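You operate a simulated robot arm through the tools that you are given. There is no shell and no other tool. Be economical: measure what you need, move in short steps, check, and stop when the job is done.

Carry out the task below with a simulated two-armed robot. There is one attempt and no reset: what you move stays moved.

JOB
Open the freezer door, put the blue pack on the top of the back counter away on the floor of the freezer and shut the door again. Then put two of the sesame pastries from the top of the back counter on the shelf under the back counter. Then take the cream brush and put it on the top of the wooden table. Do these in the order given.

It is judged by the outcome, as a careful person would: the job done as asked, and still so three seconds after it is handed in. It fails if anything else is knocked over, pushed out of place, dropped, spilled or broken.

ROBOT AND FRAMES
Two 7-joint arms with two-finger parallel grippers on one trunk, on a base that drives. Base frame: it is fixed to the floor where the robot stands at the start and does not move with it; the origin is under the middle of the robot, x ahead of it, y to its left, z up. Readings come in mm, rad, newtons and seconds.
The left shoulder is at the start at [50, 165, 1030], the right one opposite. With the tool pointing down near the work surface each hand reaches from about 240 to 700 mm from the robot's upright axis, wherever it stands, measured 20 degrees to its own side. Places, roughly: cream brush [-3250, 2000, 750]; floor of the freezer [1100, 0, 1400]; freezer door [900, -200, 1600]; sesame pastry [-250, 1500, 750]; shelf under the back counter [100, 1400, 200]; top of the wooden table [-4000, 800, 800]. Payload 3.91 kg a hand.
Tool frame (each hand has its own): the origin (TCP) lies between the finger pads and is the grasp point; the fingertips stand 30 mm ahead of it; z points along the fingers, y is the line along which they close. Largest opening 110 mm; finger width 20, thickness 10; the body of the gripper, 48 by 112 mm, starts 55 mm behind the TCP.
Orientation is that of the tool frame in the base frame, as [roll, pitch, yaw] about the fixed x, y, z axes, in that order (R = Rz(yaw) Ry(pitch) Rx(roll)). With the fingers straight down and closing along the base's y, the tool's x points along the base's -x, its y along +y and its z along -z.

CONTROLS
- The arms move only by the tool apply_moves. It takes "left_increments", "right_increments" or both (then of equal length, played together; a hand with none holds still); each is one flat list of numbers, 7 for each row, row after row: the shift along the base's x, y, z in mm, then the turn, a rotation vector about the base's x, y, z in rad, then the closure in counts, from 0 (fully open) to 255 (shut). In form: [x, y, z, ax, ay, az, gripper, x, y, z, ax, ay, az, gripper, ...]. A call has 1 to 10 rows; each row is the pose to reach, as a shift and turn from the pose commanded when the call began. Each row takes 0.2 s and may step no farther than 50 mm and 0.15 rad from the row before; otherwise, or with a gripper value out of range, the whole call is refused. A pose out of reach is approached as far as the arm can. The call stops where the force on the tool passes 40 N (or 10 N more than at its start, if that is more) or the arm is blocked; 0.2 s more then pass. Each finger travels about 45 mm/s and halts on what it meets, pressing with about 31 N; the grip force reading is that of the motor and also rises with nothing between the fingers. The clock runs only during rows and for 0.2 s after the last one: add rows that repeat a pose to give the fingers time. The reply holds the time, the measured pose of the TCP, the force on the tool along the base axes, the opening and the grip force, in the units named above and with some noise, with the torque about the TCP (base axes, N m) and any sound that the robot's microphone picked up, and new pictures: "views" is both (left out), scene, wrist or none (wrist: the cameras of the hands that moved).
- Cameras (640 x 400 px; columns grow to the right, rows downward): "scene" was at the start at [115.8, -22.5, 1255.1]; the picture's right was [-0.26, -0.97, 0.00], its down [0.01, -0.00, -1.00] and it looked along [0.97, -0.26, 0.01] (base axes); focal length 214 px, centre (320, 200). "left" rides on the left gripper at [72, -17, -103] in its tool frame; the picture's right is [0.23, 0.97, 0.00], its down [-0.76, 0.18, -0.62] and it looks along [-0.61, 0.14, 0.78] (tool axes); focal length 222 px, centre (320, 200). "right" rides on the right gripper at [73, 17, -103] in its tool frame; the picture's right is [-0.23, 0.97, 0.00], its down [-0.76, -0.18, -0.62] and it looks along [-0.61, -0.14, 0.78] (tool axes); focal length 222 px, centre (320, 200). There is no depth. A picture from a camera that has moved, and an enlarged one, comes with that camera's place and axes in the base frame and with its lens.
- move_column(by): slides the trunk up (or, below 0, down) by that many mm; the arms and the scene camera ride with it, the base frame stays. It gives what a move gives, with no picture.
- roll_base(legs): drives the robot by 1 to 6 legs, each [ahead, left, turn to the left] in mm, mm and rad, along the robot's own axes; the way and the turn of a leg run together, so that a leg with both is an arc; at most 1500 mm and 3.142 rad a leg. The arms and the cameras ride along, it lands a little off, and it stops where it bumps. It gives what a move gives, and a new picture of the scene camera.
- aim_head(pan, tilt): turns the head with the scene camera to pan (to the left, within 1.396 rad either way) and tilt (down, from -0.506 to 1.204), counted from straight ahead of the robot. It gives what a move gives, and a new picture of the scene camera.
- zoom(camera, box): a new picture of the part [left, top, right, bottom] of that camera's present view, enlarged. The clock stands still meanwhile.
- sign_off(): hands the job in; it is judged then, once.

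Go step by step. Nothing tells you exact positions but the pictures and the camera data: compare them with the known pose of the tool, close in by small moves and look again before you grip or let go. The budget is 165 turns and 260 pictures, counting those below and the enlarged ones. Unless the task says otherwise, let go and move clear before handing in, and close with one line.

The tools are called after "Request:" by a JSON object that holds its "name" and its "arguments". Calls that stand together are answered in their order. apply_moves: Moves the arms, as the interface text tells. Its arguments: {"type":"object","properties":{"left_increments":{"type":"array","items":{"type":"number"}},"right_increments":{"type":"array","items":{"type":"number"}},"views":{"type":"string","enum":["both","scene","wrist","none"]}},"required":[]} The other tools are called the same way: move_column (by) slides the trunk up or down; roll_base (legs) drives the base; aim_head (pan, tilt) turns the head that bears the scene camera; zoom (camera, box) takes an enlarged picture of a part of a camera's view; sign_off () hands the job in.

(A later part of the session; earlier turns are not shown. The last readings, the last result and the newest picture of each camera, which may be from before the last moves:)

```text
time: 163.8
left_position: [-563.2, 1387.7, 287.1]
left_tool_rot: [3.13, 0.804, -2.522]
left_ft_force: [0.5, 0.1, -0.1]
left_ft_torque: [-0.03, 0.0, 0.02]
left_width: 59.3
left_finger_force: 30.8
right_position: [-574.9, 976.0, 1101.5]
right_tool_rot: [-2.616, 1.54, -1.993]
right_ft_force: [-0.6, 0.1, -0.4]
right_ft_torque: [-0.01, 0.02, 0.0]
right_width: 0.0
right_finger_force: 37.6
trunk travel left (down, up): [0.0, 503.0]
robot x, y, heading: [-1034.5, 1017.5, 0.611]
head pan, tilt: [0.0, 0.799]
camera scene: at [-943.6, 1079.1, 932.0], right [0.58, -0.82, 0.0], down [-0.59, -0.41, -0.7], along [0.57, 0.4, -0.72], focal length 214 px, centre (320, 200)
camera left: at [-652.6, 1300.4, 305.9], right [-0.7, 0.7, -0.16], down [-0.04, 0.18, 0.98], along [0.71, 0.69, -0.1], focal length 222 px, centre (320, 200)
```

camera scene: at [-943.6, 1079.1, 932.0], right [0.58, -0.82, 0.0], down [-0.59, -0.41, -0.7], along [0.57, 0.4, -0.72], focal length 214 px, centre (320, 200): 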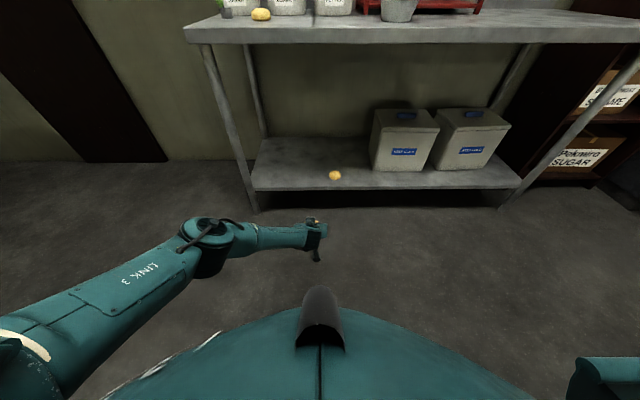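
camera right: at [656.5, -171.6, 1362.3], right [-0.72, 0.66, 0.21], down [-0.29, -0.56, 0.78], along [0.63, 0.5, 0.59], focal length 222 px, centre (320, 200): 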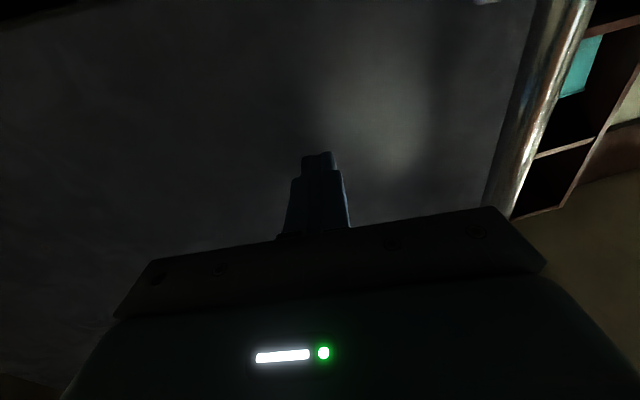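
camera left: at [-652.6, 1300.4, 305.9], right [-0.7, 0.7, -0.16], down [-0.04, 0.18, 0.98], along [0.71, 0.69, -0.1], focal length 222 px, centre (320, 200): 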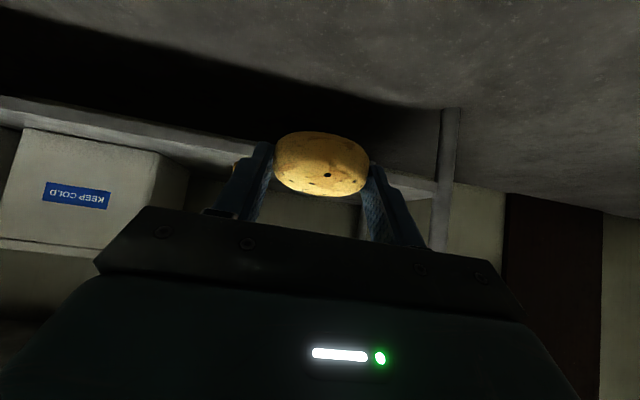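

A bump behind stopped the base slightly early (I will look there before leaving). I drive forward to the shelf, a little further left.

Request:
{"name": "roll_base", "arguments": {"legs": [[380, 22, 0]]}}

Request:
{"name": "apply_moves", "arguments": {"left_increments": [0, 0, -20, 0, 0, 0, 255, 0, 0, -40, 0, 0, 0, 255, 0, 0, -50, 0, 0, 0, 255], "views": "both"}}

```text
time: 166.3
left_position: [-261.1, 1625.6, 286.9]
left_tool_rot: [3.132, 0.802, -2.523]
left_ft_force: [0.5, 0.7, -0.5]
left_ft_torque: [-0.01, -0.02, 0.0]
left_width: 59.4
left_finger_force: 31.0
right_position: [-273.2, 1214.7, 1100.8]
right_tool_rot: [-2.611, 1.542, -1.989]
right_ft_force: [0.1, -0.1, 0.2]
right_ft_torque: [-0.01, -0.01, 0.04]
right_width: 0.0
right_finger_force: 37.8
trunk travel left (down, up): [0.0, 503.0]
robot x, y, heading: [-730.4, 1255.8, 0.615]
head pan, tilt: [0.0, 0.799]
camera scene: at [-642.9, 1317.7, 931.9], right [0.58, -0.82, 0.0], down [-0.59, -0.41, -0.7], along [0.57, 0.4, -0.72], focal length 214 px, centre (320, 200)
```

scene: 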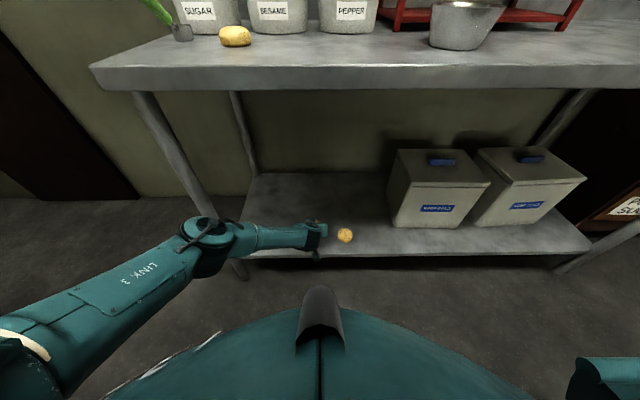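

```text
time: 167.1
left_position: [-260.8, 1626.7, 247.8]
left_tool_rot: [3.131, 0.804, -2.521]
left_ft_force: [0.7, 0.2, -1.3]
left_ft_torque: [0.0, -0.04, 0.0]
left_width: 59.5
left_finger_force: 30.9
left hand out of reach, approached as far as the arm can: row 3
right_position: [-275.0, 1215.9, 1101.0]
right_tool_rot: [-2.616, 1.538, -1.993]
right_ft_force: [0.1, 0.1, -0.8]
right_ft_torque: [-0.01, -0.02, -0.04]
right_width: 0.2
right_finger_force: 37.8
trunk travel left (down, up): [0.0, 503.0]
robot x, y, heading: [-732.0, 1255.7, 0.611]
head pan, tilt: [0.0, 0.799]
camera scene: at [-642.7, 1318.1, 931.9], right [0.58, -0.82, 0.0], down [-0.59, -0.41, -0.7], along [0.57, 0.4, -0.72], focal length 214 px, centre (320, 200)
camera left: at [-351.0, 1540.1, 266.3], right [-0.7, 0.7, -0.16], down [-0.04, 0.18, 0.98], along [0.71, 0.69, -0.1], focal length 222 px, centre (320, 200)
```

scene: 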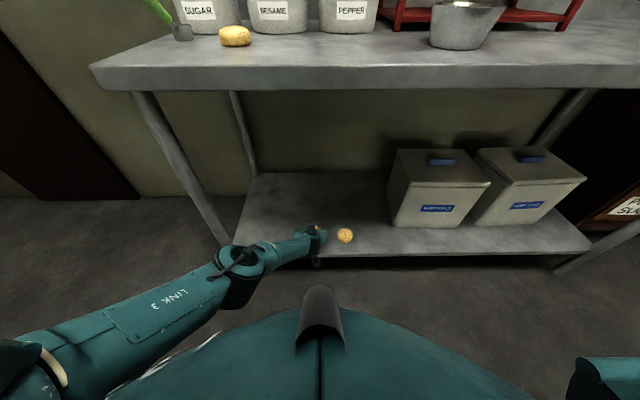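
left: 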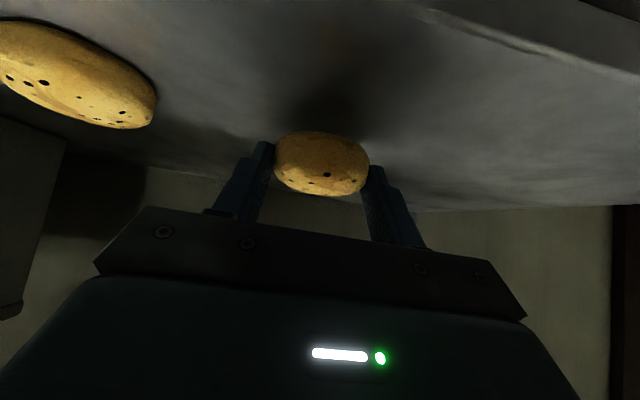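

The arm is at its low reach limit; I draw the hand in 55 mm and drive the base forward by the same.

Request:
{"name": "apply_moves", "arguments": {"left_increments": [-22, -16, 2, 0, 0, 0, 255, -45, -32, 2, 0, 0, 0, 255], "views": "none"}}

Request:
{"name": "roll_base", "arguments": {"legs": [[55, 0, 0]]}}

Request:
{"name": "apply_moves", "arguments": {"left_increments": [0, 0, -4, 0, 0, 0, 255, 0, 0, -8, 0, 0, 0, 255, 0, 0, -12, 0, 0, 0, 255], "views": "none"}}

```text
time: 167.7
left_position: [-305.7, 1594.2, 249.8]
left_tool_rot: [3.132, 0.803, -2.52]
left_ft_force: [0.3, 0.1, -1.3]
left_ft_torque: [0.0, -0.01, 0.02]
left_width: 59.1
left_finger_force: 31.0
right_position: [-273.5, 1214.4, 1099.7]
right_tool_rot: [-2.612, 1.54, -1.988]
right_ft_force: [-0.4, -0.5, -0.4]
right_ft_torque: [-0.01, 0.02, 0.04]
right_width: 0.0
right_finger_force: 37.9
trunk travel left (down, up): [0.0, 503.0]
robot x, y, heading: [-731.1, 1257.9, 0.615]
head pan, tilt: [0.0, 0.799]
```

```text
time: 168.6
left_position: [-261.4, 1624.9, 248.9]
left_tool_rot: [3.131, 0.804, -2.519]
left_ft_force: [0.7, 0.1, -0.9]
left_ft_torque: [-0.03, 0.0, 0.0]
left_width: 59.1
left_finger_force: 31.6
right_position: [-229.0, 1247.2, 1099.8]
right_tool_rot: [-2.607, 1.542, -1.984]
right_ft_force: [0.4, -0.5, 0.0]
right_ft_torque: [-0.01, -0.03, -0.01]
right_width: 0.0
right_finger_force: 37.5
trunk travel left (down, up): [0.0, 503.0]
robot x, y, heading: [-683.3, 1288.0, 0.613]
head pan, tilt: [0.0, 0.799]
camera scene: at [-597.8, 1349.6, 931.9], right [0.58, -0.82, 0.0], down [-0.59, -0.41, -0.7], along [0.57, 0.4, -0.72], focal length 214 px, centre (320, 200)
```

scene: 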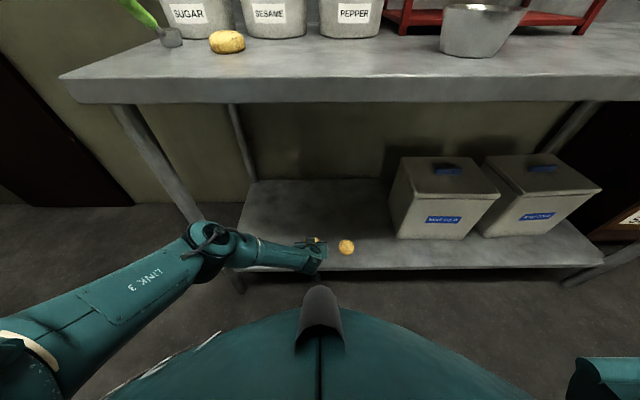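

```text
time: 169.4
left_position: [-259.1, 1626.9, 237.6]
left_tool_rot: [3.129, 0.804, -2.523]
left_ft_force: [0.8, -0.1, -0.6]
left_ft_torque: [0.01, 0.02, 0.05]
left_width: 59.3
left_finger_force: 31.1
right_position: [-229.4, 1248.6, 1100.5]
right_tool_rot: [-2.606, 1.54, -1.984]
right_ft_force: [-0.3, 0.1, -0.5]
right_ft_torque: [0.01, 0.01, 0.03]
right_width: 0.0
right_finger_force: 37.8
trunk travel left (down, up): [0.0, 503.0]
robot x, y, heading: [-687.6, 1287.7, 0.613]
head pan, tilt: [0.0, 0.799]
```

Request:
{"name": "apply_moves", "arguments": {"left_increments": [0, 0, -4, 0, 0, 0, 255, 0, 0, -7, 0, 0, 0, 255], "views": "wrist"}}

```text
time: 170.0
left_position: [-261.3, 1626.7, 230.1]
left_tool_rot: [3.13, 0.804, -2.519]
left_ft_force: [0.6, -1.0, -1.8]
left_ft_torque: [-0.01, -0.01, 0.01]
left_width: 59.4
left_finger_force: 31.6
right_position: [-228.4, 1246.4, 1100.1]
right_tool_rot: [-2.608, 1.541, -1.987]
right_ft_force: [0.2, -0.2, -1.0]
right_ft_torque: [0.01, 0.0, -0.01]
right_width: 0.0
right_finger_force: 37.6
trunk travel left (down, up): [0.0, 503.0]
robot x, y, heading: [-688.2, 1286.2, 0.614]
head pan, tilt: [0.0, 0.799]
camera left: at [-351.0, 1539.3, 249.3], right [-0.7, 0.7, -0.16], down [-0.03, 0.18, 0.98], along [0.71, 0.69, -0.11], focal length 222 px, centre (320, 200)
```

left: 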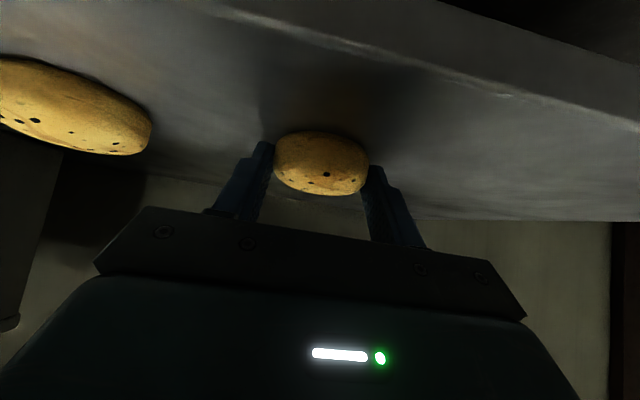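

Request:
{"name": "apply_moves", "arguments": {"left_increments": [0, 0, -4, 0, 0, 0, 255], "views": "none"}}

```text
time: 170.4
left_position: [-258.9, 1627.3, 229.8]
left_tool_rot: [3.13, 0.809, -2.523]
left_ft_force: [-6.3, -2.7, 20.5]
left_ft_torque: [-0.04, -0.04, 0.02]
left_width: 59.2
left_finger_force: 31.2
right_position: [-229.3, 1245.4, 1102.4]
right_tool_rot: [-2.578, 1.543, -1.956]
right_ft_force: [-0.2, 0.0, -0.6]
right_ft_torque: [-0.02, -0.01, 0.01]
right_width: 0.1
right_finger_force: 37.4
trunk travel left (down, up): [0.0, 503.0]
robot x, y, heading: [-686.1, 1286.9, 0.612]
head pan, tilt: [0.0, 0.799]
```

It touches. I ease up slightly, release and withdraw.

Request:
{"name": "apply_moves", "arguments": {"left_increments": [0, 0, 3, 0, 0, 0, 255, 0, 0, 3, 0, 0, 0, 150, 0, 0, 3, 0, 0, 0, 60, 0, 0, 3, 0, 0, 0, 40, 0, 0, 3, 0, 0, 0, 40, -20, -14, 25, 0, 0, 0, 40, -45, -31, 55, 0, 0, 0, 40, -75, -52, 80, 0, 0, 0, 40], "views": "both"}}

```text
time: 172.2
left_position: [-326.8, 1586.1, 308.2]
left_tool_rot: [3.118, 0.827, -2.505]
left_ft_force: [0.4, 0.0, -0.1]
left_ft_torque: [0.01, 0.04, 0.0]
left_width: 92.5
left_finger_force: 0.1
right_position: [-227.0, 1249.3, 1099.7]
right_tool_rot: [-2.665, 1.537, -2.044]
right_ft_force: [0.5, -0.8, -0.3]
right_ft_torque: [-0.04, -0.01, -0.05]
right_width: 0.0
right_finger_force: 37.8
trunk travel left (down, up): [0.0, 503.0]
robot x, y, heading: [-689.4, 1285.3, 0.615]
head pan, tilt: [0.0, 0.799]
camera scene: at [-595.8, 1351.0, 930.6], right [0.58, -0.82, 0.0], down [-0.59, -0.41, -0.69], along [0.57, 0.4, -0.72], focal length 214 px, centre (320, 200)
camera left: at [-416.4, 1496.2, 324.4], right [-0.71, 0.68, -0.15], down [-0.05, 0.16, 0.99], along [0.7, 0.71, -0.08], focal length 222 px, centre (320, 200)
```

scene: 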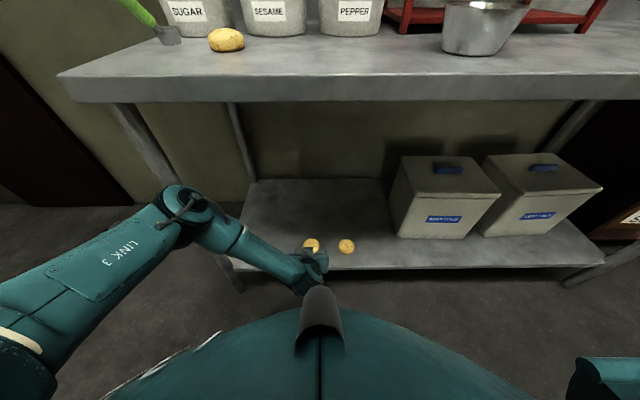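
left: 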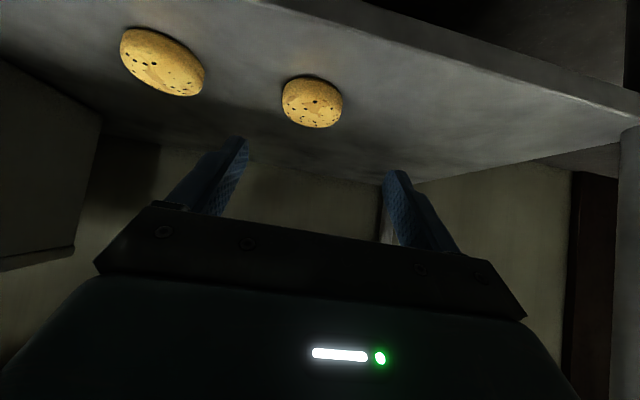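

Both pastries rest on the shelf. I back out a little, raise the trunk and look around toward the brush.

Request:
{"name": "roll_base", "arguments": {"legs": [[-240, 0, 0]]}}

Request:
{"name": "move_column", "arguments": {"by": 300}}

Request:
{"name": "aim_head", "arguments": {"pan": 1.39, "tilt": 0.3}}

```text
time: 174.0
left_position: [-524.8, 1448.7, 308.8]
left_tool_rot: [3.117, 0.826, -2.503]
left_ft_force: [-0.6, 0.2, -0.6]
left_ft_torque: [0.01, -0.03, 0.01]
left_width: 92.6
left_finger_force: 0.0
right_position: [-422.2, 1112.4, 1099.5]
right_tool_rot: [-2.654, 1.537, -2.026]
right_ft_force: [0.2, -0.3, 0.3]
right_ft_torque: [-0.01, -0.02, 0.01]
right_width: 0.0
right_finger_force: 37.7
trunk travel left (down, up): [0.0, 503.0]
robot x, y, heading: [-882.4, 1149.5, 0.623]
head pan, tilt: [0.0, 0.799]
camera scene: at [-792.4, 1212.7, 931.6], right [0.58, -0.81, 0.0], down [-0.59, -0.42, -0.69], along [0.57, 0.4, -0.72], focal length 214 px, centre (320, 200)
```

scene: 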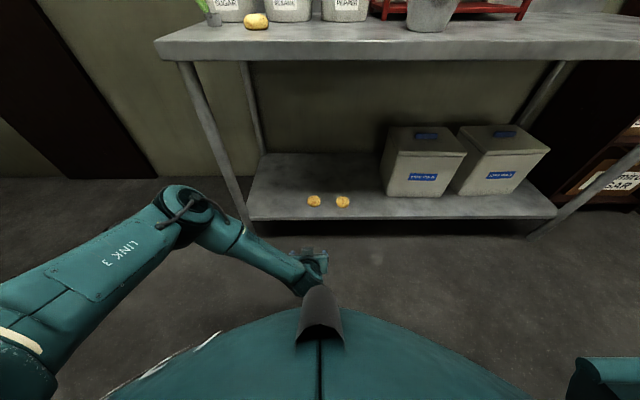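

```text
time: 177.0
left_position: [-524.8, 1448.4, 610.7]
left_tool_rot: [3.118, 0.83, -2.503]
left_ft_force: [-0.3, 0.2, 1.0]
left_ft_torque: [0.0, 0.01, -0.01]
left_width: 92.7
left_finger_force: 0.1
right_position: [-425.6, 1111.0, 1399.6]
right_tool_rot: [-2.612, 1.541, -1.984]
right_ft_force: [-0.5, -0.6, 0.7]
right_ft_torque: [-0.01, -0.01, 0.01]
right_width: 0.0
right_finger_force: 36.9
trunk travel left (down, up): [-300.0, 203.0]
robot x, y, heading: [-884.7, 1143.7, 0.621]
head pan, tilt: [0.0, 0.799]
```

```text
time: 178.5
left_position: [-526.2, 1448.5, 611.3]
left_tool_rot: [3.119, 0.829, -2.503]
left_ft_force: [-0.8, 0.5, -0.8]
left_ft_torque: [0.01, 0.01, 0.02]
left_width: 92.8
left_finger_force: 0.0
right_position: [-425.0, 1110.5, 1400.5]
right_tool_rot: [-2.613, 1.541, -1.984]
right_ft_force: [-1.2, -0.4, -1.0]
right_ft_torque: [-0.01, 0.02, 0.0]
right_width: 0.0
right_finger_force: 37.7
trunk travel left (down, up): [-300.0, 203.0]
robot x, y, heading: [-883.8, 1144.7, 0.621]
head pan, tilt: [1.389, 0.3]
camera scene: at [-899.2, 1249.1, 1276.2], right [0.91, 0.42, 0.0], down [0.13, -0.27, -0.96], along [-0.4, 0.87, -0.3], focal length 214 px, centre (320, 200)
```

scene: 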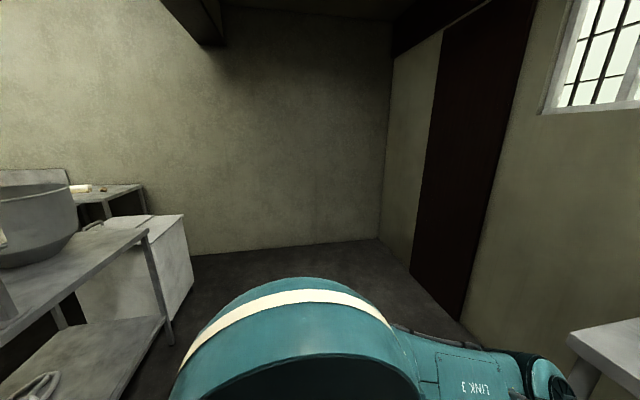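

Another counter with a big pot stands to my left-rear. I turn a bit left to see the room on that side before planning the way.

Request:
{"name": "roll_base", "arguments": {"legs": [[0, 0, 0.8]]}}

Request:
{"name": "aim_head", "arguments": {"pan": 1.2, "tilt": 0.35}}

Request:
{"name": "aim_head", "arguments": {"pan": 0.5, "tilt": 0.35}}

```text
time: 181.0
left_position: [-846.3, 1613.2, 610.5]
left_tool_rot: [3.118, 0.829, -1.712]
left_ft_force: [0.0, -0.5, 0.7]
left_ft_torque: [-0.01, 0.04, -0.02]
left_width: 92.8
left_finger_force: 0.1
right_position: [-534.4, 1448.1, 1400.6]
right_tool_rot: [-2.611, 1.541, -1.19]
right_ft_force: [0.7, -0.3, 0.1]
right_ft_torque: [0.0, 0.01, 0.01]
right_width: 0.0
right_finger_force: 37.6
trunk travel left (down, up): [-300.0, 203.0]
robot x, y, heading: [-884.5, 1148.8, 1.412]
head pan, tilt: [1.389, 0.3]
camera scene: at [-966.9, 1207.6, 1276.3], right [0.33, 0.94, 0.0], down [0.28, -0.1, -0.96], along [-0.9, 0.32, -0.3], focal length 214 px, centre (320, 200)
```

scene: 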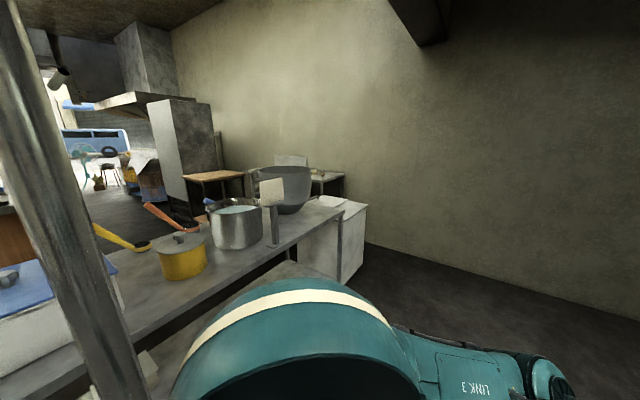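

```text
time: 181.7
left_position: [-846.9, 1613.6, 610.4]
left_tool_rot: [3.119, 0.828, -1.71]
left_ft_force: [0.1, -0.1, 0.2]
left_ft_torque: [-0.02, 0.04, 0.01]
left_width: 92.8
left_finger_force: 0.0
right_position: [-535.3, 1448.6, 1399.8]
right_tool_rot: [-2.615, 1.542, -1.193]
right_ft_force: [-0.6, 0.3, 0.1]
right_ft_torque: [-0.01, -0.05, 0.0]
right_width: 0.1
right_finger_force: 37.8
trunk travel left (down, up): [-300.0, 203.0]
robot x, y, heading: [-882.4, 1148.0, 1.41]
head pan, tilt: [1.201, 0.351]
camera scene: at [-959.3, 1223.4, 1271.6], right [0.5, 0.86, 0.0], down [0.3, -0.17, -0.94], along [-0.81, 0.47, -0.34], focal length 214 px, centre (320, 200)
```

scene: 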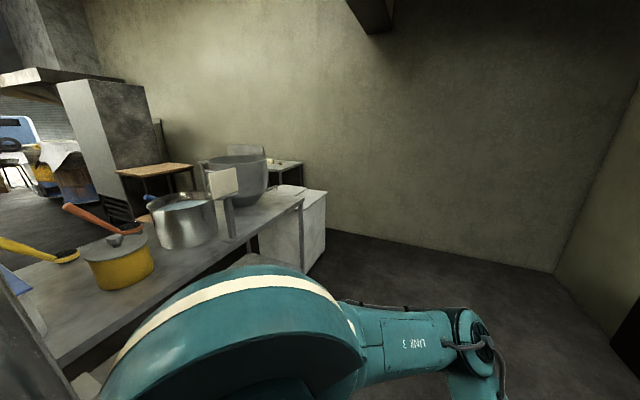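

```text
time: 182.8
left_position: [-846.8, 1613.6, 609.7]
left_tool_rot: [3.12, 0.83, -1.711]
left_ft_force: [-0.2, -0.3, 0.5]
left_ft_torque: [-0.02, -0.02, -0.01]
left_width: 92.7
left_finger_force: 0.0
right_position: [-535.8, 1448.8, 1400.4]
right_tool_rot: [-2.613, 1.541, -1.193]
right_ft_force: [-0.3, 0.3, -0.3]
right_ft_torque: [-0.01, -0.01, 0.01]
right_width: 0.0
right_finger_force: 37.9
trunk travel left (down, up): [-300.0, 203.0]
robot x, y, heading: [-890.4, 1148.9, 1.412]
head pan, tilt: [0.499, 0.351]
camera scene: at [-910.0, 1264.2, 1271.5], right [0.94, 0.33, 0.0], down [0.12, -0.32, -0.94], along [-0.31, 0.89, -0.34], focal length 214 px, centre (320, 200)
```

scene: 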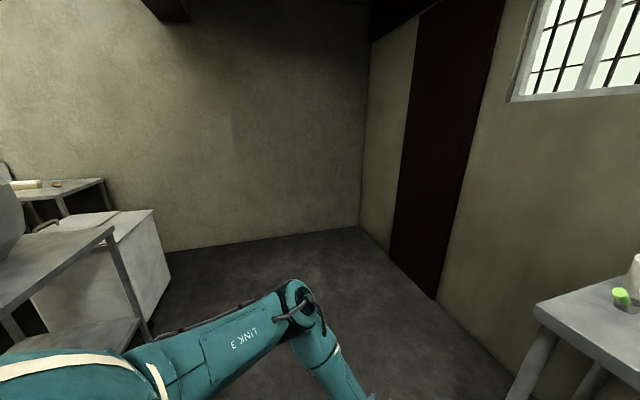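

An island counter with pots runs behind me (front edge ≈1.3 m from the fridge line); the brush should be on the small metal table at the far wall beyond the white chest. I drive along the aisle to its open end and look around.

Request:
{"name": "roll_base", "arguments": {"legs": [[790, 765, 0]]}}

Request:
{"name": "aim_head", "arguments": {"pan": 1.3, "tilt": 0.4}}

Request:
{"name": "aim_head", "arguments": {"pan": 0.75, "tilt": 0.4}}

```text
time: 188.5
left_position: [-1497.1, 2515.6, 611.0]
left_tool_rot: [3.117, 0.829, -1.702]
left_ft_force: [-0.1, 0.5, 0.0]
left_ft_torque: [0.01, 0.01, 0.0]
left_width: 92.6
left_finger_force: 0.0
right_position: [-1183.6, 2353.2, 1400.6]
right_tool_rot: [-2.612, 1.542, -1.181]
right_ft_force: [0.8, -0.1, -0.6]
right_ft_torque: [-0.04, 0.01, 0.01]
right_width: 0.1
right_finger_force: 37.9
trunk travel left (down, up): [-300.0, 203.0]
robot x, y, heading: [-1526.1, 2050.6, 1.424]
head pan, tilt: [0.499, 0.351]
camera scene: at [-1556.8, 2166.1, 1271.5], right [0.94, 0.34, 0.0], down [0.12, -0.32, -0.94], along [-0.32, 0.88, -0.34], focal length 214 px, centre (320, 200)
```

scene: 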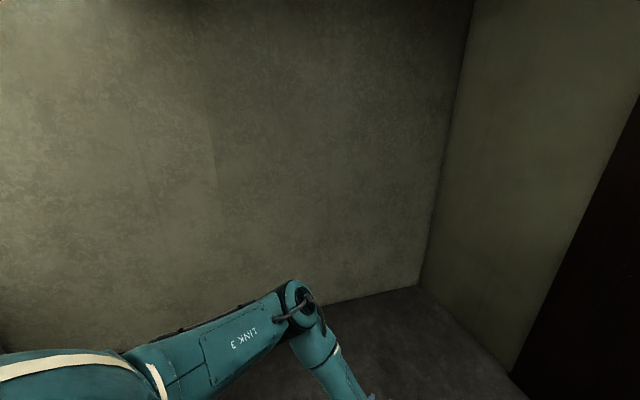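

```text
time: 189.6
left_position: [-1497.0, 2515.7, 610.3]
left_tool_rot: [3.119, 0.829, -1.701]
left_ft_force: [0.2, 0.3, -0.1]
left_ft_torque: [-0.03, 0.02, -0.01]
left_width: 92.7
left_finger_force: 0.1
right_position: [-1183.7, 2354.6, 1401.3]
right_tool_rot: [-2.611, 1.542, -1.181]
right_ft_force: [0.3, 0.5, -1.3]
right_ft_torque: [0.0, 0.0, -0.01]
right_width: 0.2
right_finger_force: 38.2
trunk travel left (down, up): [-300.0, 203.0]
robot x, y, heading: [-1527.6, 2048.4, 1.417]
head pan, tilt: [1.3, 0.4]
camera scene: at [-1609.4, 2116.4, 1267.0], right [0.41, 0.91, 0.0], down [0.36, -0.16, -0.92], along [-0.84, 0.38, -0.39], focal length 214 px, centre (320, 200)
```

scene: 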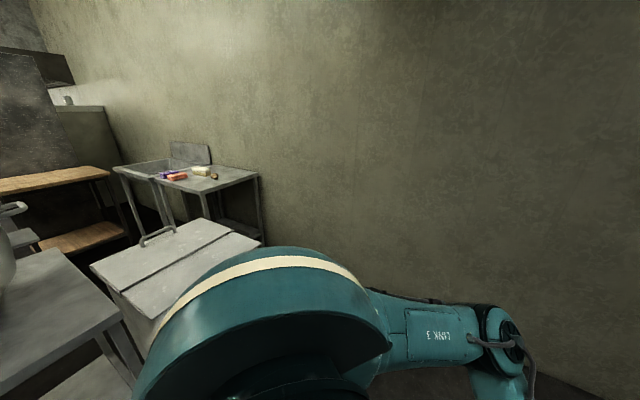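

```text
time: 190.6
left_position: [-1497.3, 2516.1, 610.0]
left_tool_rot: [3.119, 0.83, -1.702]
left_ft_force: [0.5, 0.5, 0.1]
left_ft_torque: [-0.01, 0.0, 0.04]
left_width: 93.0
left_finger_force: 0.0
right_position: [-1184.8, 2353.6, 1400.9]
right_tool_rot: [-2.614, 1.542, -1.181]
right_ft_force: [0.3, -0.1, 0.5]
right_ft_torque: [-0.03, 0.02, 0.01]
right_width: 0.2
right_finger_force: 38.1
trunk travel left (down, up): [-300.0, 203.0]
robot x, y, heading: [-1530.6, 2047.6, 1.422]
head pan, tilt: [0.75, 0.4]
camera scene: at [-1577.3, 2154.9, 1267.0], right [0.82, 0.57, 0.0], down [0.22, -0.32, -0.92], along [-0.52, 0.76, -0.39], focal length 214 px, centre (320, 200)
```

scene: 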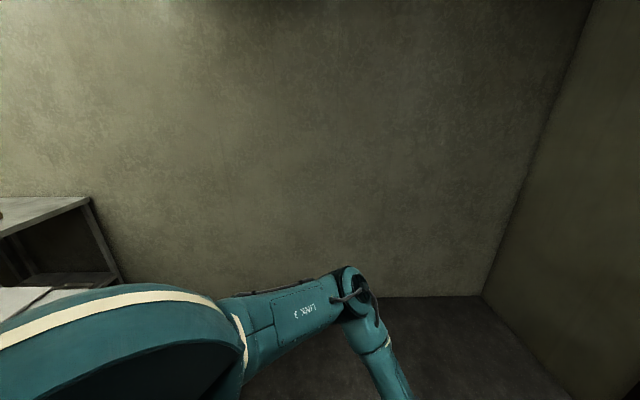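

The brush table (with several coloured items) lies behind the chest, reachable only from the other side of the island. I zoom on it, then turn to drive back along the aisle and find the way round.

Request:
{"name": "aim_head", "arguments": {"pan": 1.39, "tilt": 0.2}}

Request:
{"name": "zoom", "arguments": {"camera": "scene", "box": [100, 100, 300, 225]}}

```text
time: 191.6
left_position: [-1497.0, 2516.4, 610.1]
left_tool_rot: [3.118, 0.83, -1.703]
left_ft_force: [-1.1, -0.1, 0.6]
left_ft_torque: [0.0, -0.01, 0.02]
left_width: 92.6
left_finger_force: 0.1
right_position: [-1184.3, 2353.9, 1400.7]
right_tool_rot: [-2.614, 1.539, -1.182]
right_ft_force: [-0.7, -0.2, -0.9]
right_ft_torque: [0.0, 0.0, -0.01]
right_width: 0.1
right_finger_force: 37.5
trunk travel left (down, up): [-300.0, 203.0]
robot x, y, heading: [-1529.5, 2047.0, 1.42]
head pan, tilt: [1.389, 0.201]
camera scene: at [-1612.9, 2108.9, 1285.5], right [0.33, 0.95, 0.0], down [0.19, -0.07, -0.98], along [-0.93, 0.32, -0.2], focal length 214 px, centre (320, 200)
```

scene: 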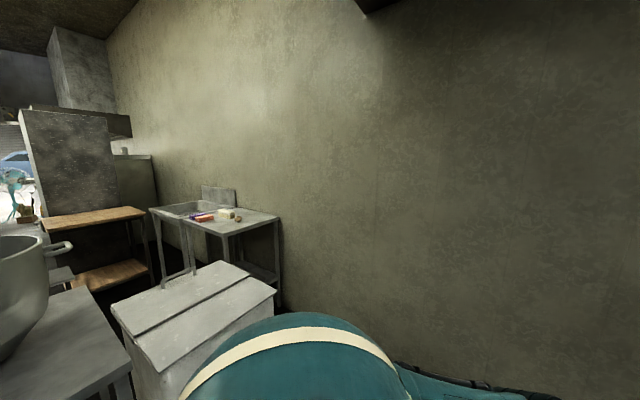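

```text
3.20 times, centred on (200, 162) of scene
camera zoom: at [-1612.9, 2108.9, 1285.5], right [0.33, 0.95, 0.0], down [0.19, -0.07, -0.98], along [-0.93, 0.32, -0.2], focal length 686 px, centre (704, 320)
```

zoom: 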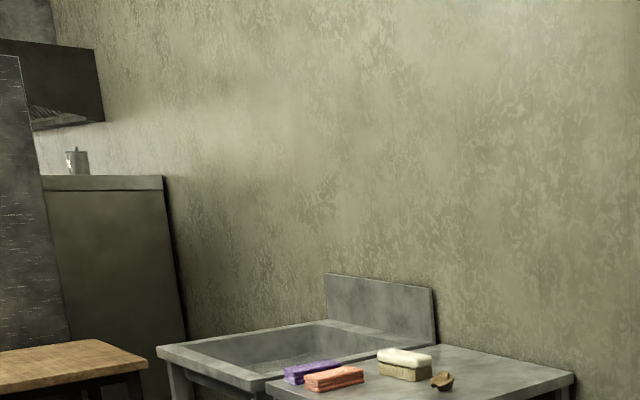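

The cream brush is the cream-backed block with tan bristles on the sink table. I turn round and drive back along the aisle.

Request:
{"name": "roll_base", "arguments": {"legs": [[0, 0, -2.386], [1400, 0, 0], [900, 0, 0]]}}

Request:
{"name": "aim_head", "arguments": {"pan": -1.3, "tilt": 0.3}}

Request:
{"name": "aim_head", "arguments": {"pan": -0.4, "tilt": 0.3}}

```text
time: 201.2
left_position: [-883.8, 1098.4, 613.7]
left_tool_rot: [3.116, 0.833, 2.148]
left_ft_force: [-0.2, 0.9, 1.0]
left_ft_torque: [0.01, -0.02, 0.03]
left_width: 92.7
left_finger_force: 0.2
right_position: [-1238.4, 1018.6, 1402.9]
right_tool_rot: [-2.773, 1.553, 2.486]
right_ft_force: [-0.4, 0.3, -0.6]
right_ft_torque: [-0.01, -0.01, -0.04]
right_width: 0.1
right_finger_force: 38.5
trunk travel left (down, up): [-300.0, 203.0]
robot x, y, heading: [-1160.4, 1470.3, -1.013]
head pan, tilt: [1.389, 0.201]
stopped in leg 2: the robot was blocked; the commanded pose is now the measured one
camera scene: at [-1063.2, 1486.5, 1285.7], right [0.37, -0.93, 0.0], down [-0.18, -0.08, -0.98], along [0.91, 0.36, -0.2], focal length 214 px, centre (320, 200)
```

scene: 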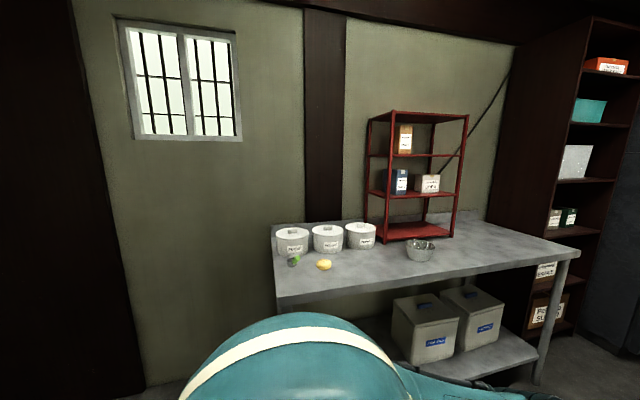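

```text
time: 203.6
left_position: [-884.1, 1099.4, 613.3]
left_tool_rot: [3.115, 0.837, 2.149]
left_ft_force: [0.3, 0.0, 1.5]
left_ft_torque: [0.02, 0.02, 0.02]
left_width: 92.8
left_finger_force: 0.1
right_position: [-1240.3, 1019.0, 1402.6]
right_tool_rot: [-2.823, 1.55, 2.439]
right_ft_force: [0.5, -0.2, -0.8]
right_ft_torque: [-0.01, -0.04, 0.0]
right_width: 0.2
right_finger_force: 37.7
trunk travel left (down, up): [-300.0, 203.0]
robot x, y, heading: [-1164.6, 1469.3, -1.009]
head pan, tilt: [-1.3, 0.3]
camera scene: at [-1214.5, 1384.0, 1276.5], right [-0.74, 0.67, -0.01], down [0.2, 0.21, -0.96], along [-0.64, -0.71, -0.3], focal length 214 px, centre (320, 200)
```

scene: 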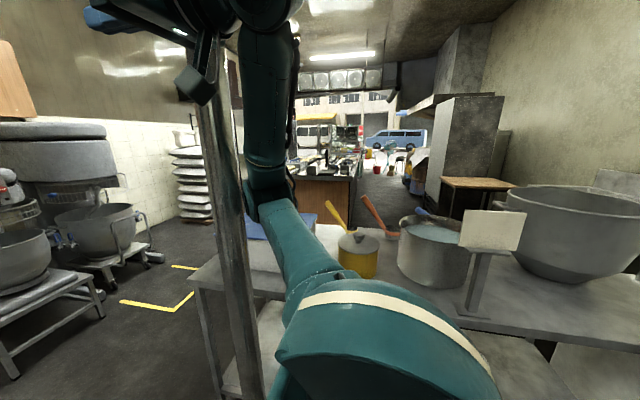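

```text
time: 204.8
left_position: [-884.0, 1099.4, 612.9]
left_tool_rot: [3.114, 0.836, 2.15]
left_ft_force: [0.7, -0.3, -0.9]
left_ft_torque: [0.0, 0.0, -0.03]
left_width: 92.7
left_finger_force: 0.0
right_position: [-1240.6, 1019.0, 1402.7]
right_tool_rot: [-2.829, 1.55, 2.43]
right_ft_force: [0.2, -0.7, -0.3]
right_ft_torque: [0.04, 0.02, 0.03]
right_width: 0.0
right_finger_force: 37.7
trunk travel left (down, up): [-300.0, 203.0]
robot x, y, heading: [-1160.8, 1469.8, -1.016]
head pan, tilt: [-0.4, 0.3]
camera scene: at [-1136.7, 1360.8, 1276.9], right [-0.99, -0.16, 0.0], down [-0.04, 0.29, -0.96], along [0.15, -0.94, -0.29], focal length 214 px, centre (320, 200)
```

scene: 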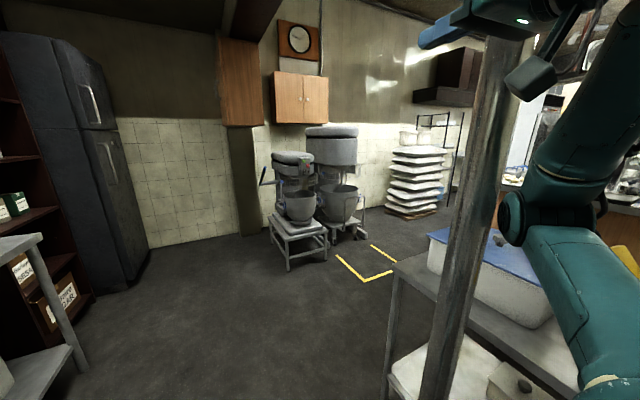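

My right forearm touched a fixed post at the island's end; nothing moved. I sidestep away from it and go on past the island's end.

Request:
{"name": "roll_base", "arguments": {"legs": [[-40, 150, 0.047], [1300, 0, 0]]}}

Request:
{"name": "aim_head", "arguments": {"pan": -1.35, "tilt": 0.35}}

```text
time: 212.2
left_position: [-34.3, 167.0, 610.5]
left_tool_rot: [3.116, 0.831, 2.193]
left_ft_force: [0.8, -0.4, -0.5]
left_ft_torque: [0.03, -0.03, -0.01]
left_width: 92.5
left_finger_force: 0.0
right_position: [-381.4, 70.2, 1399.6]
right_tool_rot: [-2.845, 1.542, 2.46]
right_ft_force: [-0.5, 1.5, -0.3]
right_ft_torque: [0.02, 0.01, -0.02]
right_width: 0.0
right_finger_force: 38.1
trunk travel left (down, up): [-300.0, 203.0]
robot x, y, heading: [-328.4, 531.4, -0.967]
head pan, tilt: [-0.4, 0.3]
camera scene: at [-294.8, 416.4, 1276.2], right [-0.98, -0.2, 0.0], down [-0.06, 0.29, -0.96], along [0.19, -0.94, -0.3], focal length 214 px, centre (320, 200)
```

scene: 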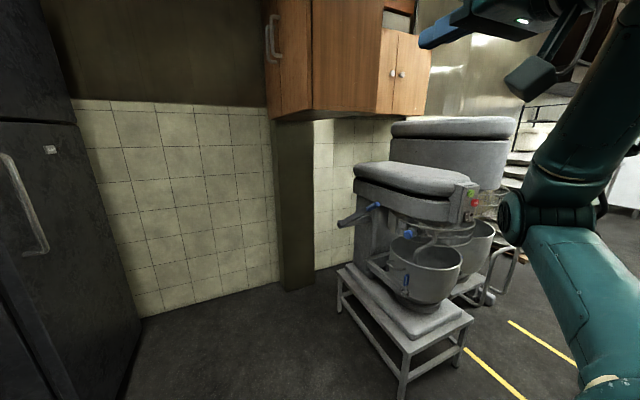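

```text
time: 213.4
left_position: [-34.1, 169.9, 609.4]
left_tool_rot: [3.117, 0.829, 2.192]
left_ft_force: [-0.1, 0.3, 0.0]
left_ft_torque: [-0.03, 0.0, 0.01]
left_width: 92.9
left_finger_force: 0.0
right_position: [-382.0, 70.5, 1400.2]
right_tool_rot: [-2.843, 1.542, 2.459]
right_ft_force: [-0.4, -0.8, 0.0]
right_ft_torque: [0.05, 0.03, -0.02]
right_width: 0.0
right_finger_force: 37.1
trunk travel left (down, up): [-300.0, 203.0]
robot x, y, heading: [-330.1, 530.9, -0.971]
head pan, tilt: [-1.349, 0.351]
camera scene: at [-376.8, 439.6, 1271.6], right [-0.73, 0.68, 0.0], down [0.23, 0.25, -0.94], along [-0.64, -0.69, -0.34], focal length 214 px, centre (320, 200)
```

scene: 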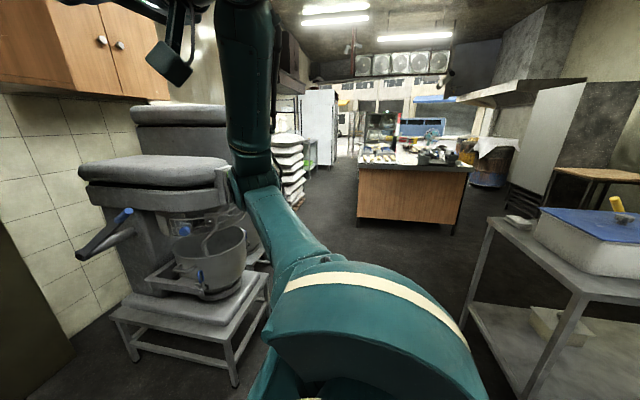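

Beyond the island's end there is a clear passage about 1.1 m wide. I turn right and drive through to the other side of the island.

Request:
{"name": "roll_base", "arguments": {"legs": [[0, 0, -1.566], [1200, 0, 0], [500, 0, 0]]}}

Request:
{"name": "aim_head", "arguments": {"pan": -1.1, "tilt": 0.3}}

```text
time: 225.8
left_position: [-2062.4, -764.3, 610.3]
left_tool_rot: [3.116, 0.827, 0.646]
left_ft_force: [-0.2, 0.2, 0.3]
left_ft_torque: [0.02, 0.01, -0.01]
left_width: 92.7
left_finger_force: 0.1
right_position: [-2170.6, -419.7, 1400.3]
right_tool_rot: [-2.846, 1.542, 0.913]
right_ft_force: [-0.4, -0.2, 0.5]
right_ft_torque: [-0.02, -0.01, 0.06]
right_width: 0.0
right_finger_force: 37.9
trunk travel left (down, up): [-300.0, 203.0]
robot x, y, heading: [-1709.2, -460.9, -2.514]
head pan, tilt: [-1.349, 0.351]
camera scene: at [-1800.9, -414.9, 1271.5], right [0.66, 0.75, 0.0], down [0.26, -0.23, -0.94], along [-0.7, 0.62, -0.34], focal length 214 px, centre (320, 200)
```

scene: 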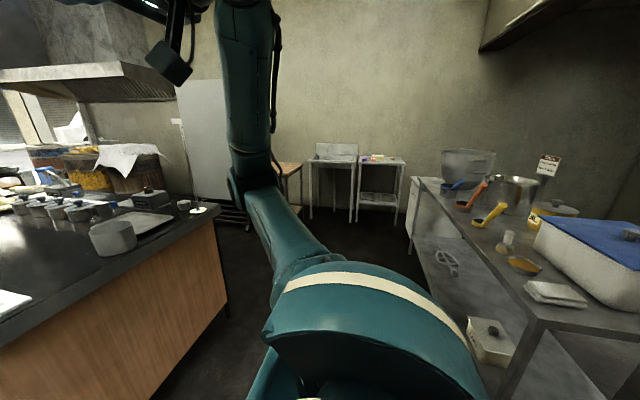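

```text
time: 226.6
left_position: [-2061.3, -763.9, 610.8]
left_tool_rot: [3.119, 0.828, 0.646]
left_ft_force: [-0.8, 0.2, 0.0]
left_ft_torque: [0.0, 0.03, -0.04]
left_width: 92.6
left_finger_force: 0.0
right_position: [-2167.7, -420.4, 1400.6]
right_tool_rot: [-2.841, 1.543, 0.916]
right_ft_force: [-0.9, -0.2, -0.1]
right_ft_torque: [0.0, 0.05, -0.02]
right_width: 0.0
right_finger_force: 37.9
trunk travel left (down, up): [-300.0, 203.0]
robot x, y, heading: [-1707.7, -458.5, -2.515]
head pan, tilt: [-1.1, 0.3]
camera scene: at [-1813.9, -433.8, 1276.3], right [0.46, 0.89, 0.0], down [0.26, -0.14, -0.96], along [-0.85, 0.44, -0.3], focal length 214 px, centre (320, 200)
```

scene: 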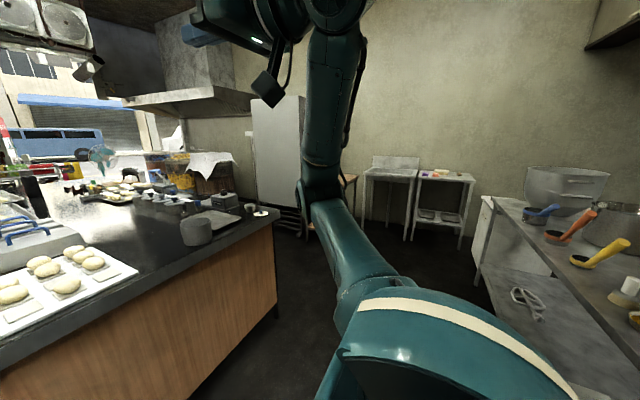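

The sink and brush tables are visible at the end of a wide aisle between the display counter and the island. I turn right and drive up that aisle.

Request:
{"name": "roll_base", "arguments": {"legs": [[0, 0, -1.592], [0, 170, 0], [1300, 0, 0]]}}

Request:
{"name": "aim_head", "arguments": {"pan": 0.0, "tilt": 0.35}}

Request:
{"name": "zoom", "arguments": {"camera": "scene", "box": [160, 100, 480, 300]}}

```text
time: 237.9
left_position: [-2861.7, 841.9, 609.3]
left_tool_rot: [3.116, 0.829, -0.94]
left_ft_force: [-0.4, -0.2, -0.1]
left_ft_torque: [0.04, 0.01, 0.01]
left_width: 92.9
left_finger_force: 0.1
right_position: [-2516.0, 944.0, 1400.2]
right_tool_rot: [-2.844, 1.543, -0.67]
right_ft_force: [0.5, 0.0, -0.2]
right_ft_torque: [-0.02, -0.01, 0.01]
right_width: 0.0
right_finger_force: 37.9
trunk travel left (down, up): [-300.0, 203.0]
robot x, y, heading: [-2563.1, 483.3, 2.181]
head pan, tilt: [-1.1, 0.3]
camera scene: at [-2535.9, 588.7, 1276.3], right [0.88, -0.47, 0.0], down [-0.14, -0.26, -0.96], along [0.45, 0.84, -0.3], focal length 214 px, centre (320, 200)
```

scene: 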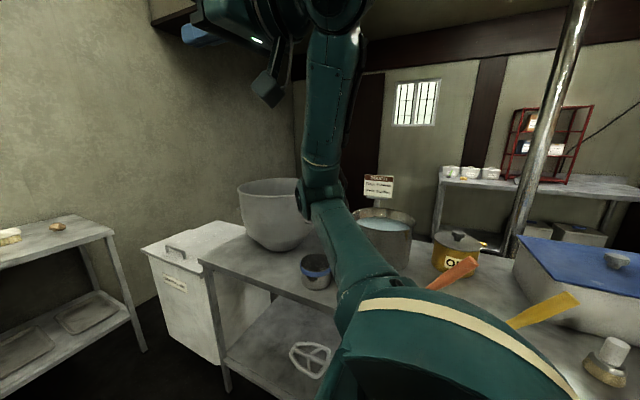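

```text
time: 239.2
left_position: [-2861.8, 841.6, 608.3]
left_tool_rot: [3.117, 0.829, -0.941]
left_ft_force: [0.0, -0.5, 0.2]
left_ft_torque: [-0.02, 0.03, 0.01]
left_width: 92.9
left_finger_force: 0.0
right_position: [-2515.0, 943.9, 1400.5]
right_tool_rot: [-2.84, 1.543, -0.668]
right_ft_force: [-0.1, 0.6, 0.2]
right_ft_torque: [0.0, -0.01, 0.03]
right_width: 0.2
right_finger_force: 38.0
trunk travel left (down, up): [-300.0, 203.0]
robot x, y, heading: [-2562.4, 480.2, 2.183]
head pan, tilt: [0.0, 0.351]
camera scene: at [-2633.0, 582.4, 1271.6], right [0.82, 0.57, 0.0], down [0.2, -0.28, -0.94], along [-0.54, 0.77, -0.34], focal length 214 px, centre (320, 200)
```

scene: 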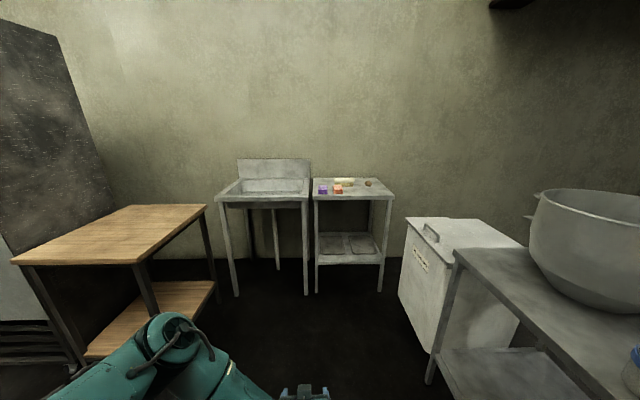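

```text
2.00 times, centred on (320, 200) of scene
camera zoom: at [-2633.0, 582.4, 1271.6], right [0.82, 0.57, 0.0], down [0.2, -0.28, -0.94], along [-0.54, 0.77, -0.34], focal length 429 px, centre (320, 200)
```

zoom: 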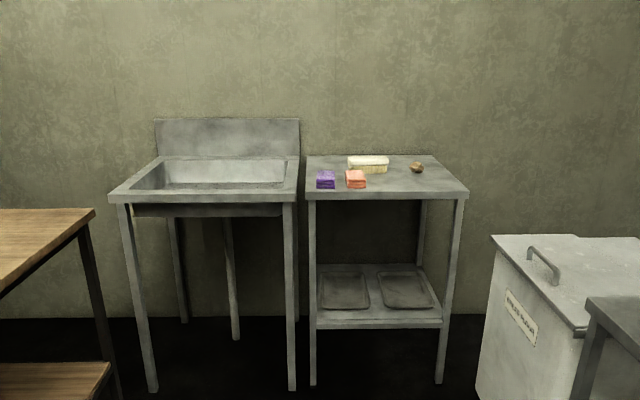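

Now I see everything: brush near [-3426, 2045] on the low table (top z ≈ 800), wooden table to the left. I raise the left hand out of the way, then drive closer.

Request:
{"name": "apply_moves", "arguments": {"left_increments": [-6, -18, 44, 0, 0, 0, 0, -11, -36, 88, 0, 0, 0, 0, -17, -55, 132, 0, 0, 0, 0, -22, -73, 176, 0, 0, 0, 0, -28, -91, 220, 0, 0, 0, 0, -34, -109, 264, 0, 0, 0, 0, -39, -127, 308, 0, 0, 0, 0, -45, -146, 352, 0, 0, 0, 0, -50, -164, 396, 0, 0, 0, 0, -56, -182, 440, 0, 0, 0, 0], "views": "none"}}

Request:
{"name": "roll_base", "arguments": {"legs": [[950, -70, 0]]}}

Request:
{"name": "aim_head", "arguments": {"pan": -0.15, "tilt": 0.7}}

```text
time: 241.4
left_position: [-2924.9, 686.6, 1069.5]
left_tool_rot: [3.116, 0.828, -0.942]
left_ft_force: [0.2, -0.4, -1.0]
left_ft_torque: [-0.01, -0.01, 0.0]
left_width: 110.4
left_finger_force: 0.1
left hand out of reach, approached as far as the arm can: row 7, 8, 9, 10
right_position: [-2515.3, 943.0, 1401.0]
right_tool_rot: [-2.821, 1.545, -0.65]
right_ft_force: [-0.2, 0.3, -0.3]
right_ft_torque: [0.0, 0.02, 0.0]
right_width: 0.1
right_finger_force: 37.9
trunk travel left (down, up): [-300.0, 203.0]
robot x, y, heading: [-2560.0, 478.4, 2.185]
head pan, tilt: [0.0, 0.351]
```

```text
time: 246.4
left_position: [-3419.4, 1504.0, 1068.0]
left_tool_rot: [3.118, 0.829, -0.931]
left_ft_force: [0.3, 1.1, 0.6]
left_ft_torque: [0.02, 0.0, -0.01]
left_width: 110.0
left_finger_force: 0.2
right_position: [-3011.9, 1763.5, 1399.2]
right_tool_rot: [-2.842, 1.543, -0.662]
right_ft_force: [-0.2, -1.1, -0.7]
right_ft_torque: [0.0, 0.04, 0.01]
right_width: 0.3
right_finger_force: 37.8
trunk travel left (down, up): [-300.0, 203.0]
robot x, y, heading: [-3052.9, 1299.8, 2.189]
head pan, tilt: [0.0, 0.351]
camera scene: at [-3127.2, 1400.5, 1271.5], right [0.81, 0.58, 0.0], down [0.2, -0.28, -0.94], along [-0.55, 0.76, -0.34], focal length 214 px, centre (320, 200)
```

scene: 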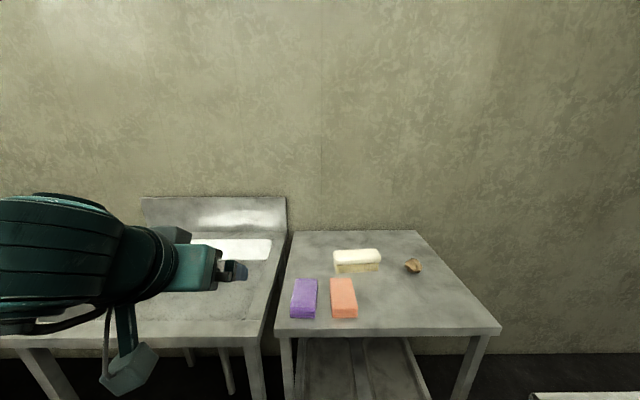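

```text
time: 247.2
left_position: [-3419.4, 1504.1, 1067.9]
left_tool_rot: [3.118, 0.828, -0.933]
left_ft_force: [-0.6, -1.0, 0.0]
left_ft_torque: [-0.01, -0.02, 0.03]
left_width: 110.0
left_finger_force: 0.0
right_position: [-3012.3, 1761.7, 1400.7]
right_tool_rot: [-2.837, 1.545, -0.658]
right_ft_force: [-0.3, -0.1, 0.4]
right_ft_torque: [0.02, -0.01, 0.02]
right_width: 0.0
right_finger_force: 37.8
trunk travel left (down, up): [-300.0, 203.0]
robot x, y, heading: [-3055.8, 1299.6, 2.19]
head pan, tilt: [-0.15, 0.7]
camera scene: at [-3111.5, 1400.3, 1240.2], right [0.89, 0.45, 0.0], down [0.29, -0.57, -0.77], along [-0.35, 0.68, -0.64], focal length 214 px, centre (320, 200)
```

scene: 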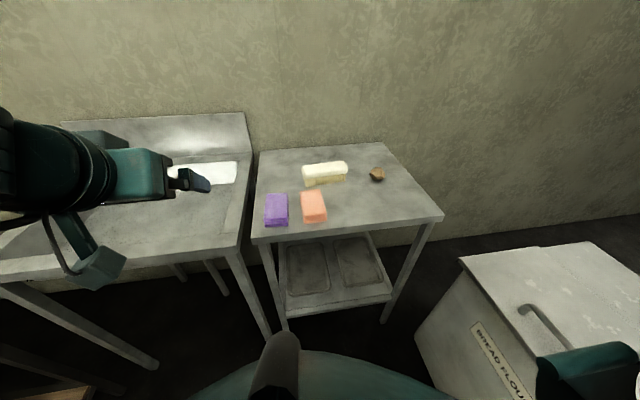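

Request:
{"name": "zoom", "arguments": {"camera": "scene", "box": [250, 140, 410, 240]}}

```text
4.00 times, centred on (330, 190) of scene
camera zoom: at [-3111.5, 1400.3, 1240.2], right [0.89, 0.45, 0.0], down [0.29, -0.57, -0.77], along [-0.35, 0.68, -0.64], focal length 858 px, centre (280, 240)
```

zoom: 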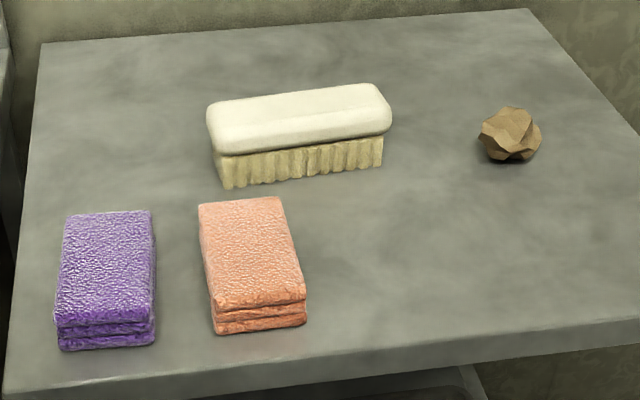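

The brush is ~135 × 62 × 48 mm, long axis along heading 0.64, centre [-3361, 1919]. I will grip it from above across its width: first I turn the right hand downwards while approaching.

Request:
{"name": "apply_moves", "arguments": {"right_increments": [-20, 9, -38, -0.1218, -0.0868, 0, 255, -40, 18, -76, -0.2436, -0.1736, 0, 200, -60, 27, -114, -0.3654, -0.2604, 0, 150, -80, 36, -152, -0.4872, -0.3472, 0, 100, -100, 45, -190, -0.609, -0.434, 0, 50, -120, 54, -228, -0.7308, -0.5208, 0, 0, -140, 63, -266, -0.8526, -0.6076, 0, 0, -160, 72, -304, -0.9744, -0.6944, 0, 0, -180, 81, -342, -1.0962, -0.7812, 0, 0, -200, 90, -370, -1.218, -0.868, 0, 0], "views": "scene"}}

```text
time: 249.4
left_position: [-3420.7, 1502.6, 1066.5]
left_tool_rot: [3.116, 0.828, -0.932]
left_ft_force: [0.5, -0.2, -1.0]
left_ft_torque: [0.0, 0.01, -0.02]
left_width: 109.8
left_finger_force: 0.0
right_position: [-3214.3, 1853.6, 1029.1]
right_tool_rot: [-3.13, 0.047, -0.945]
right_ft_force: [-1.0, -0.1, 0.6]
right_ft_torque: [0.0, 0.0, 0.01]
right_width: 110.1
right_finger_force: 0.1
trunk travel left (down, up): [-300.0, 203.0]
robot x, y, heading: [-3056.0, 1300.1, 2.19]
head pan, tilt: [-0.15, 0.7]
camera scene: at [-3111.9, 1400.4, 1240.1], right [0.89, 0.45, 0.0], down [0.29, -0.57, -0.76], along [-0.35, 0.68, -0.64], focal length 214 px, centre (320, 200)
```

scene: 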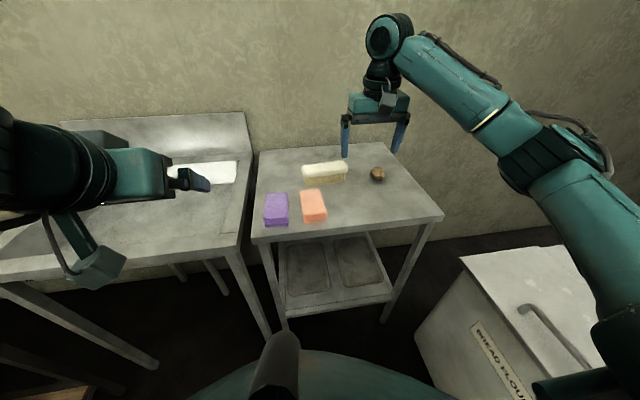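

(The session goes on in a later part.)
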